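You operate a simulated robot arm through the tools that you are given. There is no shell and no other tool. Be economical: measure what you need, move in short steps, check, and stop when the job is done.

You run a simulated robot arm. Do the job below in one go: nothing can be reset, and whatever is moved stays where it is left.

Task
Pull the upper green drawer open.

Only the result counts: the job must be done as asked and must still hold three seconds after the hand-in. Knocking over, shifting, dropping, spilling or breaking anything else fails it.

Robot
A 6-joint arm with a two-finger parallel gripper, fixed in place. Base frame: the origin is at the foot of the arm, x ahead of it, y to its left, z up. Units: cm, rad, N and s.
With the tool pointing down near the work surface it reaches from about 20 to 62 cm from the base axis. Its first joint turns from -1.152 to 1.152 rad. Payload 2.7 kg.
The TCP is the grasp point between the finger pads, 2.3 cm short of the fingertips. In the tool frame z runs along the fingers and y along their closing line. The gripper opens to 9.4 cm. The fingers are 3.8 cm wide and 1 cm thick; the gripper's body (5.4 by 9.6 cm) begins 3.9 cm behind the TCP.
Orientation is told as [roll, pitch, yaw] about the base's x, y, z axes, in that order, counted from this pose: with the fingers straight down and closing along the base's y, the tool's x points along the base's -x, its y along +y and its z along -z.

Tools
- The arm moves only by the tool arm_command. Its argument "rows" is a list of rows, each an object (a shift or turn left out is 0, a gripper value left out holds the last) with "slide": the shift along the tool's x, y, z in units of 30 mm (1.0 is 30 mm), a list of three; "rot": the turn, a rotation vector about the tool's x, y, z in units of 4 degrees (1.0 is 4 degrees), a list of three; "gripper": the opening, from 0 (shut) to 1 (fully open). In form: [{"slide": [tx, ty, tz], "rot": [wx, wy, wz], "gripper": gripper}, ...]. A call has 1 to 12 rows; each row shifts and turns the commanded pose from where the row before left it, along the tool's axes as they then stand. A call with a number of a shift or a turn outside -1 to 1 is refused whole. Rows are played at 5 a second. More than 5 cm and 0.15 rad between two rows, or a gripper value outside its range, and nothing of the call is played. A pose out of reach is approached as far as the arm can. The call stops where the force on the tool passes 40 N (or 10 N more than at its start, if that is more) or the arm is blocked; 0.2 s more then pass. Each finger travels about 4.5 cm/s and halts on what it meets, pressing with about 43 N; the grip force reading is that of the motor and also rises with nothing between the fingers. The clock runs only during rows and for 0.2 s after the last one: add rows that do not move to give the fingers time. It gives the time, the measured TCP pose, the force on the tool (base axes), the opening and the grip force at its end, in the units of the frame above (readings bear some noise).
- Cameras (640 x 400 px; columns grow to the right, rows downward): "scene" is fixed at [7.6, -45.09, 137.68]; the picture's right is [0.66, -0.75, 0.00], its down [-0.60, -0.52, -0.61] and it looks along [0.46, 0.40, -0.80] (base axes); focal length 371 px, centre (320, 200). "wrist" rides on the gripper at [-3.9, 0, -4.4] in the tool frame; the picture's right is [0.00, -1.00, 0.00], its down [0.97, 0.00, -0.24] and it looks along [0.24, 0.00, 0.97] (tool axes); focal length 218 px, centre (320, 200).
- camera(camera): a new picture of that camera. No time passes.
- measure_at(camera, pixels): for up to 12 pixels [column, row] of the newest picture of that camera ("zoom" is the newest enlarged one), the place [x, y, z] in the base frame of the surface seen there, good to about 0.2 cm. No time passes.
- enlarge(camera, box): a new picture of the part [left, top, right, bottom] of that camera's present view, enlarged. No time passes.
- sign_off(): hands the job in; it is judged then, once.

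Keep the steps short. Do not move on a guess: measure, check each grasp and each placing, and mend mistakes. In all there are 60 turns and 26 pictures (those below and enlarged ones count). Leave the gripper open and the arm clear of the work at the hand-in unless told otherwise, and finish with a single line.

The tools are called after "Emit:" by a JSON object that holds its "method" and its "body". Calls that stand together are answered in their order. arm_command: Moves the arm, as the interface text tells. Its arguments: {"type":"object","properties":{"rows":{"type":"array"}},"required":["rows"]} The other tools are called the same way: camera (camera) takes a picture; measure_at (camera, pixels) gives the place of the surface under pixels of a picture; enlarge (camera, box) takes an enlarged picture of a part of a camera's view; sign_off () hands the job in.

At the start:

```text
clock: 0.0
eef_pos: [35.66, -6.73, 98.18]
orientation: [-0.001, 0.0, 0.001]
wrist_force: [-0.6, 0.6, -0.1]
finger_gap: 9.39
grip_force: 0.0
```

scene: 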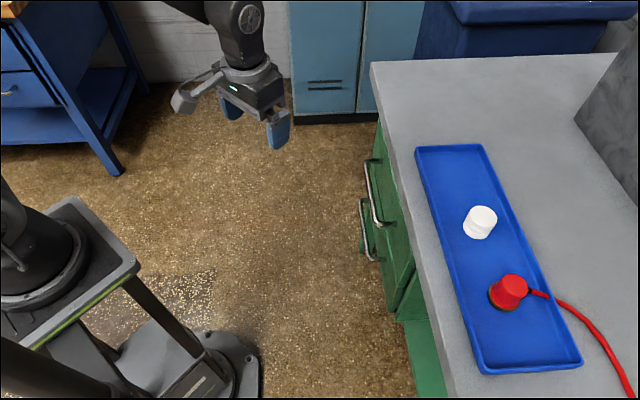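
wrist: 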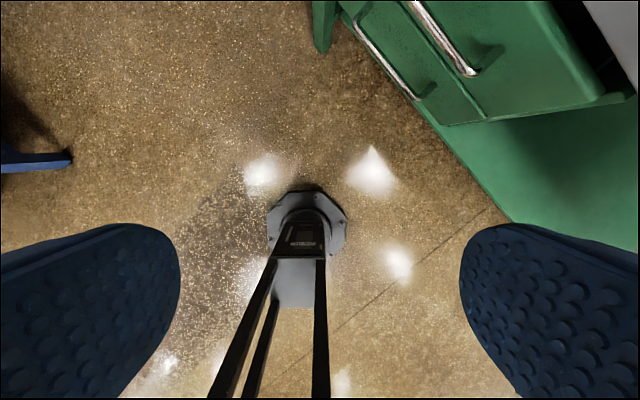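

I see two green drawers, with the upper handle around (372,190) in the scene picture. I'll enlarge that part to measure it.

Emit:
{"method": "enlarge", "body": {"camera": "scene", "box": [340, 110, 460, 330]}}

Emit:
{"method": "enlarge", "body": {"camera": "wrist", "box": [300, 0, 640, 210]}}

```text
1.82 times, centred on (400, 220) of scene
```

zoom: 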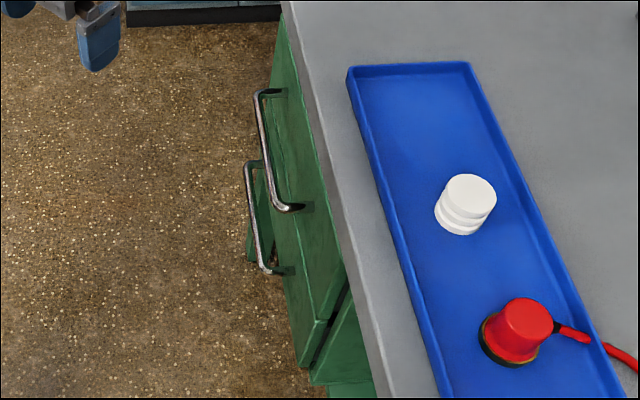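

```text
1.88 times, centred on (470, 105) of wrist
```

zoom: 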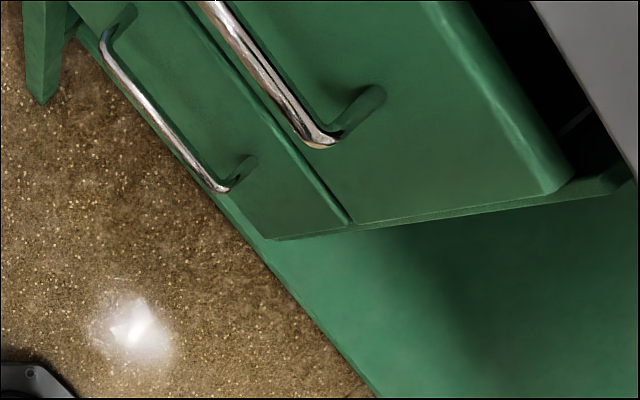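

The upper handle runs from (225,25) to (320,140) in the zoom picture. I'll measure it, the drawer face, the lower handle and the counter edge.

Emit:
{"method": "measure_at", "body": {"camera": "zoom", "pixels": [[228, 28], [270, 87], [318, 141], [375, 92], [400, 190], [540, 185], [300, 40], [420, 30], [150, 90], [218, 187], [600, 100], [290, 210]]}}

Emit:
{"method": "measure_at", "body": {"camera": "scene", "pixels": [[367, 165], [371, 190], [377, 220], [386, 222], [393, 190], [361, 205], [367, 250], [385, 150], [400, 190], [430, 270], [378, 159], [420, 160]]}}

```text
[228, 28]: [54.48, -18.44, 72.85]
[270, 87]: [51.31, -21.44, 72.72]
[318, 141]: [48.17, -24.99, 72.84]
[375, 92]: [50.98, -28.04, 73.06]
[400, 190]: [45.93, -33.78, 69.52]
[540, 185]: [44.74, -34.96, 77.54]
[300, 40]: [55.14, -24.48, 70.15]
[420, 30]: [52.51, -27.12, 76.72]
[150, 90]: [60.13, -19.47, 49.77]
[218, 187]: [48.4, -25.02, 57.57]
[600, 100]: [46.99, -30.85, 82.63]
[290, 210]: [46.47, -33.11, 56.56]
```

```text
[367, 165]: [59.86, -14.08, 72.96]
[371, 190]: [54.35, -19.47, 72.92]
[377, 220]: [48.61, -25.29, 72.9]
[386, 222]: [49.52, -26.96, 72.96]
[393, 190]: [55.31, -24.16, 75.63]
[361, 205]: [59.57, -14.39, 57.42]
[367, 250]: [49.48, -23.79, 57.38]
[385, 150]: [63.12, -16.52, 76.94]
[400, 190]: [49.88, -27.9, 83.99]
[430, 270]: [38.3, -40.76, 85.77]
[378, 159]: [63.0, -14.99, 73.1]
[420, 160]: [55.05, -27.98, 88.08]
```

The bar runs at about 45°, from (48.2,-25.0) to (59.9,-14.1), with its top at z≈72.9. It stands about 4 cm off the drawer face, whose outward normal is (-0.71,0.71,0). The counter overhangs it, so I'll come in nearly level with the fingers closing vertically. First I'll move toward the stand-off point, start yawing and part-close the gripper.

Emit:
{"method": "arm_command", "body": {"rows": [{"slide": [-0.9, -0.49, 0], "gripper": 0.5}, {"slide": [-0.9, -0.49, 0]}, {"slide": [-0.9, -0.49, 0]}, {"rot": [0, 0, -1]}, {"rot": [0, 0, -1]}, {"rot": [0, 0, -1]}, {"rot": [0, 0, -1]}, {"rot": [0, 0, -1]}, {"rot": [0, 0, -1]}, {"rot": [0, 0, -1]}, {"rot": [0, 0, -1]}, {"rot": [0, 0, -1]}]}}

```text
clock: 2.6
eef_pos: [43.76, -11.1, 98.18]
orientation: [0.0, 0.001, 0.63]
wrist_force: [0.0, -0.3, 0.5]
finger_gap: 4.69
grip_force: 0.1
```

The yaw sign is right, at 36°. I'll finish it to 45° and tilt the tool about its x in free space.

Emit:
{"method": "arm_command", "body": {"rows": [{"rot": [0, 0, -1]}, {"rot": [0, 0, -1]}, {"rot": [0, 0, -0.25]}, {"rot": [1, 0, 0]}, {"rot": [1, 0, 0]}, {"rot": [1, 0, 0]}, {"rot": [1, 0, 0]}, {"rot": [1, 0, 0]}, {"rot": [1, 0, 0]}, {"rot": [1, 0, 0]}, {"rot": [1, 0, 0]}, {"rot": [1, 0, 0]}]}}

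```text
clock: 5.2
eef_pos: [43.77, -11.11, 98.14]
orientation: [-0.631, 0.0, 0.786]
wrist_force: [0.2, -0.2, 0.1]
finger_gap: 4.66
grip_force: 0.1
```

The tilt is 36° and in the right direction. I'll carry on to 70°.

Emit:
{"method": "arm_command", "body": {"rows": [{"rot": [1, 0, 0]}, {"rot": [1, 0, 0]}, {"rot": [1, 0, 0]}, {"rot": [1, 0, 0]}, {"rot": [1, 0, 0]}, {"rot": [1, 0, 0]}, {"rot": [1, 0, 0]}, {"rot": [1, 0, 0]}, {"rot": [0.5, 0, 0]}, {}]}}

Emit:
{"method": "camera", "body": {"camera": "scene"}}

```text
clock: 7.4
eef_pos: [43.76, -11.05, 98.14]
orientation: [-1.223, 0.001, 0.785]
wrist_force: [-0.1, 0.4, 0.1]
finger_gap: 4.69
grip_force: 0.1
```

```text
21 pictures are left
```

scene: 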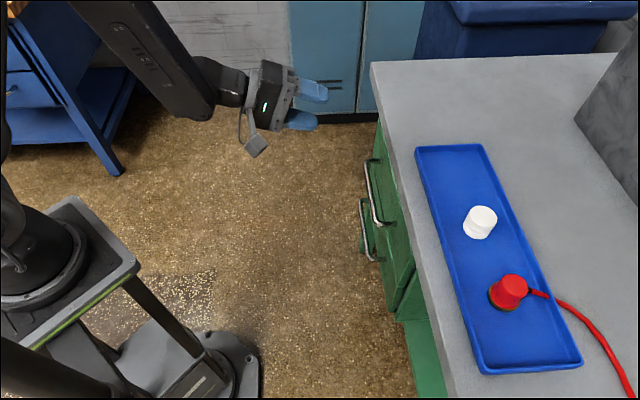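

The pose was reached cleanly, with roll -1.223 and yaw 0.785. Next I'll go straight down to a stand-off point 10 cm back from the bar's middle, about (47.4,-12.9,75.8).

Emit:
{"method": "arm_command", "body": {"rows": [{"slide": [-0.053, 0.818, 0.47]}, {"slide": [-0.053, 0.818, 0.47]}, {"slide": [-0.053, 0.818, 0.47]}, {"slide": [-0.053, 0.818, 0.47]}, {"slide": [-0.053, 0.818, 0.47]}, {"slide": [-0.053, 0.818, 0.47]}, {"slide": [-0.053, 0.818, 0.47]}, {"slide": [-0.053, 0.818, 0.47]}, {}]}}

Emit:
{"method": "camera", "body": {"camera": "scene"}}

Emit:
{"method": "camera", "body": {"camera": "wrist"}}

```text
clock: 9.4
eef_pos: [47.37, -12.9, 75.96]
orientation: [-1.225, 0.001, 0.784]
wrist_force: [-0.6, 0.6, 0.3]
finger_gap: 4.69
grip_force: 0.0
```

```text
20 pictures are left
```

scene: 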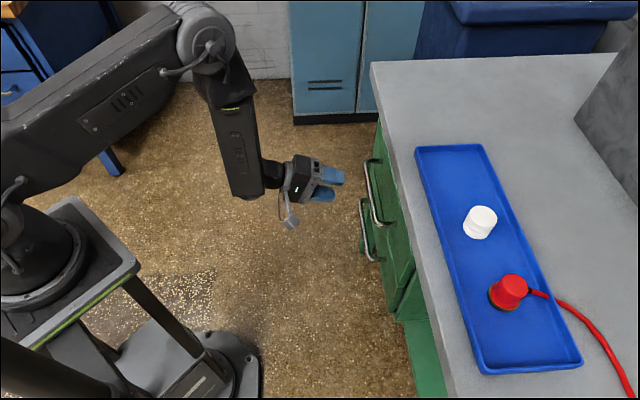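

```text
19 pictures are left
```

wrist: 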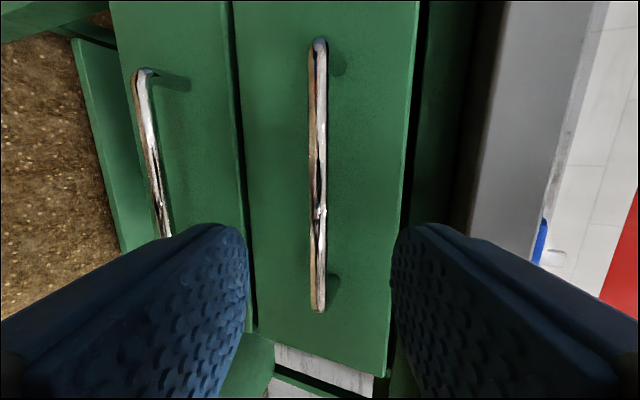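

The bar shows well between the fingers at column 318. I'll measure its surface and the drawer face from here.

Emit:
{"method": "measure_at", "body": {"camera": "wrist", "pixels": [[318, 60], [317, 150], [318, 220], [318, 295], [312, 180], [325, 150], [350, 180], [280, 180], [400, 180], [465, 180], [510, 180], [155, 180]]}}

```text
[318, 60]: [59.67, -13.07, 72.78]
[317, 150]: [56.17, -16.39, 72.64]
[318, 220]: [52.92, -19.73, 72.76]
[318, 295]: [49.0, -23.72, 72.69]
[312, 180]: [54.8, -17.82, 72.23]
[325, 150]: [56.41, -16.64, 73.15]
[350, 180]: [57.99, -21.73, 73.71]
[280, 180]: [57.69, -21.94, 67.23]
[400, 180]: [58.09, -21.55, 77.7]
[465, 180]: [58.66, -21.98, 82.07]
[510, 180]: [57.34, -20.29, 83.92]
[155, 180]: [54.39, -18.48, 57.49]
```

The bar centre is at about z 72.6, and the face is about 4.5 cm behind it. Sliding 9.7 cm along the tool axis puts the bar between the pads with 1.4 cm to spare at the face. I'll advance there and check before closing.

Emit:
{"method": "arm_command", "body": {"rows": [{"slide": [-0.07, 0, 0.54]}, {"slide": [-0.07, 0, 0.54]}, {"slide": [-0.07, 0, 0.54]}, {"slide": [-0.07, 0, 0.54]}, {"slide": [-0.06, 0, 0.54]}, {"slide": [0, 0.01, 0.53]}, {}]}}

Emit:
{"method": "camera", "body": {"camera": "wrist"}}

Emit:
{"method": "enlarge", "body": {"camera": "scene", "box": [270, 110, 430, 270]}}

```text
clock: 11.0
eef_pos: [54.58, -18.65, 72.54]
orientation: [-1.222, 0.0, 0.785]
wrist_force: [-0.1, 0.0, -0.2]
finger_gap: 4.69
grip_force: 0.1
```

```text
18 pictures are left
```

wrist: 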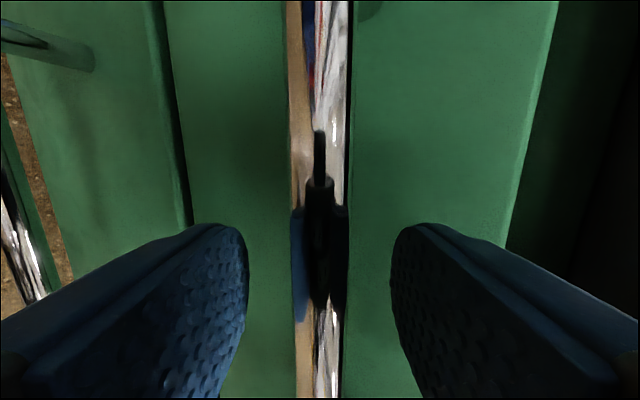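

```text
2.50 times, centred on (350, 190) of scene
```

zoom: 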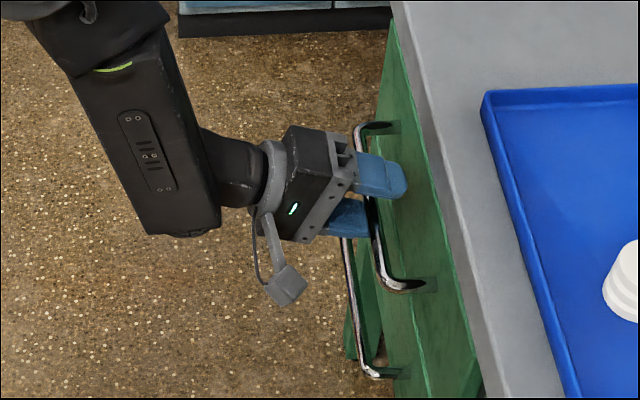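

The bar is centred between the pads, with one finger above it and one below, and no contact yet. I'll close the gripper.

Emit:
{"method": "arm_command", "body": {"rows": [{"gripper": 0.25}, {"gripper": 0}, {}, {}, {}, {}]}}

```text
clock: 12.4
eef_pos: [54.65, -18.54, 72.5]
orientation: [-1.225, 0.0, 0.786]
wrist_force: [1.0, -1.6, 4.9]
finger_gap: 1.37
grip_force: 45.0
```

The bar is gripped, with a gap of 1.37 and a grip force of 45 N. I'll start pulling straight out along the normal, 1 cm per row.

Emit:
{"method": "arm_command", "body": {"rows": [{"slide": [0, 0.114, -0.313]}, {"slide": [0, 0.114, -0.313]}, {"slide": [0, 0.114, -0.313]}, {"slide": [0, 0.114, -0.313]}]}}

Emit:
{"method": "enlarge", "body": {"camera": "scene", "box": [270, 110, 430, 270]}}

```text
clock: 13.4
eef_pos: [51.69, -15.68, 72.66]
orientation: [-1.223, -0.001, 0.785]
wrist_force: [1.3, -1.7, 7.6]
finger_gap: 1.36
grip_force: 44.6
```

```text
2.50 times, centred on (350, 190) of scene
```

zoom: 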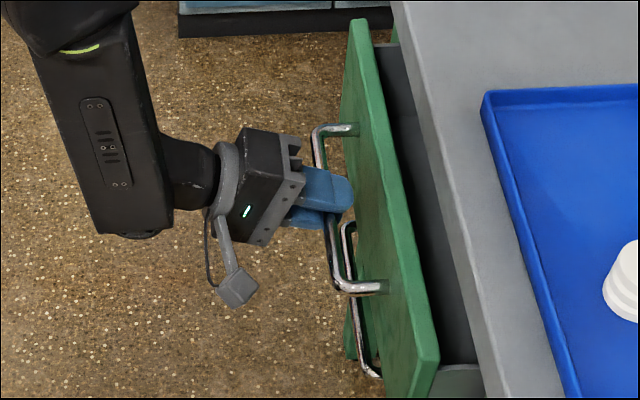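

The drawer is sliding out by about 4 cm with little force. I'll keep pulling.

Emit:
{"method": "arm_command", "body": {"rows": [{"slide": [0, 0.12, -0.313]}, {"slide": [0, 0.12, -0.313]}, {"slide": [0, 0.12, -0.313]}, {"slide": [0, 0.12, -0.313]}, {"slide": [0, 0.114, -0.313]}, {"slide": [0, 0.114, -0.313]}, {"slide": [0, 0.114, -0.313]}, {"slide": [0, 0.114, -0.313]}]}}

Emit:
{"method": "camera", "body": {"camera": "scene"}}

```text
clock: 15.2
eef_pos: [46.12, -10.0, 72.52]
orientation: [-1.226, 0.0, 0.786]
wrist_force: [2.4, 1.2, 22.9]
finger_gap: 1.37
grip_force: 44.6
```

```text
15 pictures are left
```

scene: 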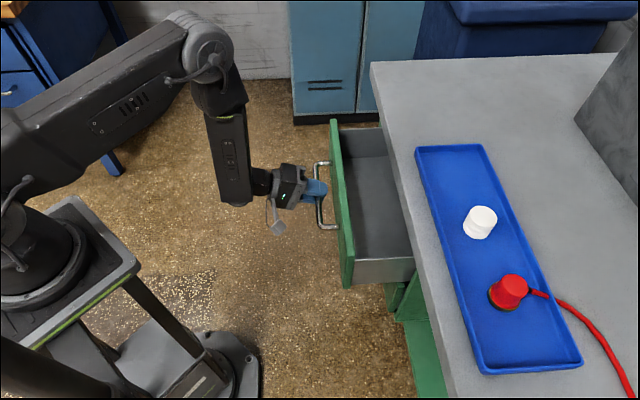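

It is 12 cm open, but the vertical force has risen to 23 N because I was pressing slightly down. I'll ease up 2 mm and then pull on.

Emit:
{"method": "arm_command", "body": {"rows": [{"slide": [0, -0.063, -0.023]}, {"slide": [0, 0.114, -0.313]}, {"slide": [0, 0.114, -0.313]}, {"slide": [0, 0.114, -0.313]}]}}

```text
clock: 16.2
eef_pos: [43.83, -7.89, 72.46]
orientation: [-1.219, 0.003, 0.788]
wrist_force: [12.0, 10.4, -5.5]
finger_gap: 1.33
grip_force: 44.8
```

It is now about 15 cm open. There is a small sideways force of about 16 N along the face, so I'll correct 1.5 mm sideways and continue gently.

Emit:
{"method": "arm_command", "body": {"rows": [{"slide": [-0.05, 0, 0]}, {"slide": [0, 0.057, -0.157]}, {"slide": [0, 0.057, -0.157]}]}}

Emit:
{"method": "camera", "body": {"camera": "scene"}}

```text
clock: 17.0
eef_pos: [43.22, -7.11, 72.55]
orientation: [-1.219, 0.002, 0.784]
wrist_force: [1.7, 0.3, -9.9]
finger_gap: 1.38
grip_force: 44.9
```

```text
14 pictures are left
```

scene: 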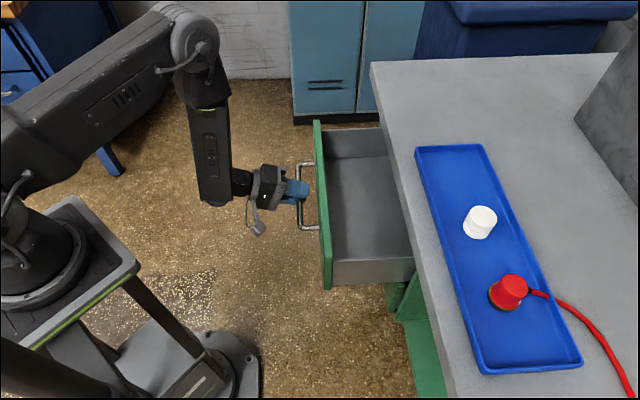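

It is 16 cm open and the forces are low again. I'll pull a little further to see whether the drawer reaches its stop.

Emit:
{"method": "arm_command", "body": {"rows": [{"slide": [0, 0.085, -0.235]}, {"slide": [0, 0.085, -0.235]}, {"slide": [0, 0.085, -0.235]}, {"slide": [0, 0.085, -0.235]}]}}

```text
clock: 18.0
eef_pos: [41.11, -5.18, 72.54]
orientation: [-1.221, 0.003, 0.782]
wrist_force: [-6.2, -8.3, -15.1]
finger_gap: 1.35
grip_force: 45.2
```

It is about 18.9 cm open and there is no stop yet. I'll relax the small side loads and pull about 3 cm more.

Emit:
{"method": "arm_command", "body": {"rows": [{"slide": [0.025, 0.035, 0.012]}, {"slide": [0, 0.085, -0.235]}, {"slide": [0, 0.085, -0.235]}, {"slide": [0, 0.085, -0.235]}, {"slide": [0, 0.085, -0.235]}]}}

```text
clock: 19.2
eef_pos: [39.01, -3.12, 72.7]
orientation: [-1.222, 0.0, 0.785]
wrist_force: [-10.1, -11.6, 4.1]
finger_gap: 1.4
grip_force: 44.8
```

It is about 21.9 cm open, which is wide open. I'll release the bar by opening to about 4.7 cm as before.

Emit:
{"method": "arm_command", "body": {"rows": [{"gripper": 0.25}, {"gripper": 0.5}, {}, {}, {}]}}

```text
clock: 20.4
eef_pos: [39.07, -3.01, 72.48]
orientation: [-1.221, 0.0, 0.784]
wrist_force: [0.3, -0.3, -0.1]
finger_gap: 4.7
grip_force: 0.1
```

The bar is free and the force is zero. I'll back straight out 8 cm along the tool axis.

Emit:
{"method": "arm_command", "body": {"rows": [{"slide": [0, 0, -0.53]}, {"slide": [0, 0, -0.53]}, {"slide": [0, 0, -0.53]}, {"slide": [0, 0, -0.53]}, {"slide": [0, 0, -0.53]}, {}]}}

Emit:
{"method": "camera", "body": {"camera": "scene"}}

```text
clock: 21.8
eef_pos: [33.79, 2.27, 75.3]
orientation: [-1.221, 0.001, 0.785]
wrist_force: [1.0, -0.3, 1.1]
finger_gap: 4.68
grip_force: 0.0
```

```text
13 pictures are left
```

scene: 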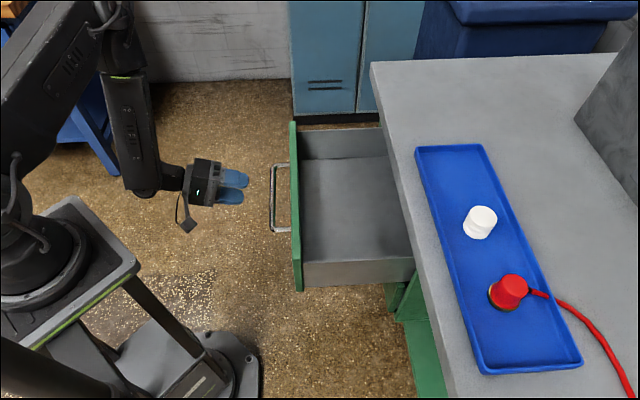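

The arm is clear, the drawer is wide open and the tray items haven't moved. I'll open the gripper fully, wait, and check that the drawer stays put.

Emit:
{"method": "arm_command", "body": {"rows": [{"gripper": 1}, {}, {}, {}, {}, {}, {}, {}, {}, {}]}}

Emit:
{"method": "camera", "body": {"camera": "scene"}}

Emit:
{"method": "measure_at", "body": {"camera": "scene", "pixels": [[272, 200], [296, 200], [297, 270]]}}

```text
clock: 24.0
eef_pos: [33.76, 2.23, 75.3]
orientation: [-1.221, -0.001, 0.786]
wrist_force: [-0.1, 0.3, -0.2]
finger_gap: 9.4
grip_force: 0.0
```

```text
12 pictures are left
```

scene: 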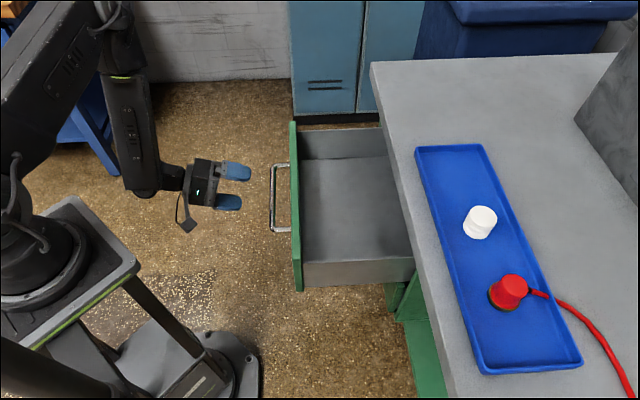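

```text
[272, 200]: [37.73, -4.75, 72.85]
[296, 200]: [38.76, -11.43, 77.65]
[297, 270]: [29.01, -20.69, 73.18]
```

The drawer has held still for over 2 s at about 22 cm open, nothing else has moved and the gripper is open and clear. I'll hand it in.

Emit:
{"method": "sign_off", "body": {}}

```text
The job is handed in.
```

The upper green drawer is pulled open about 22 cm, and the arm is clear of it with the gripper open.
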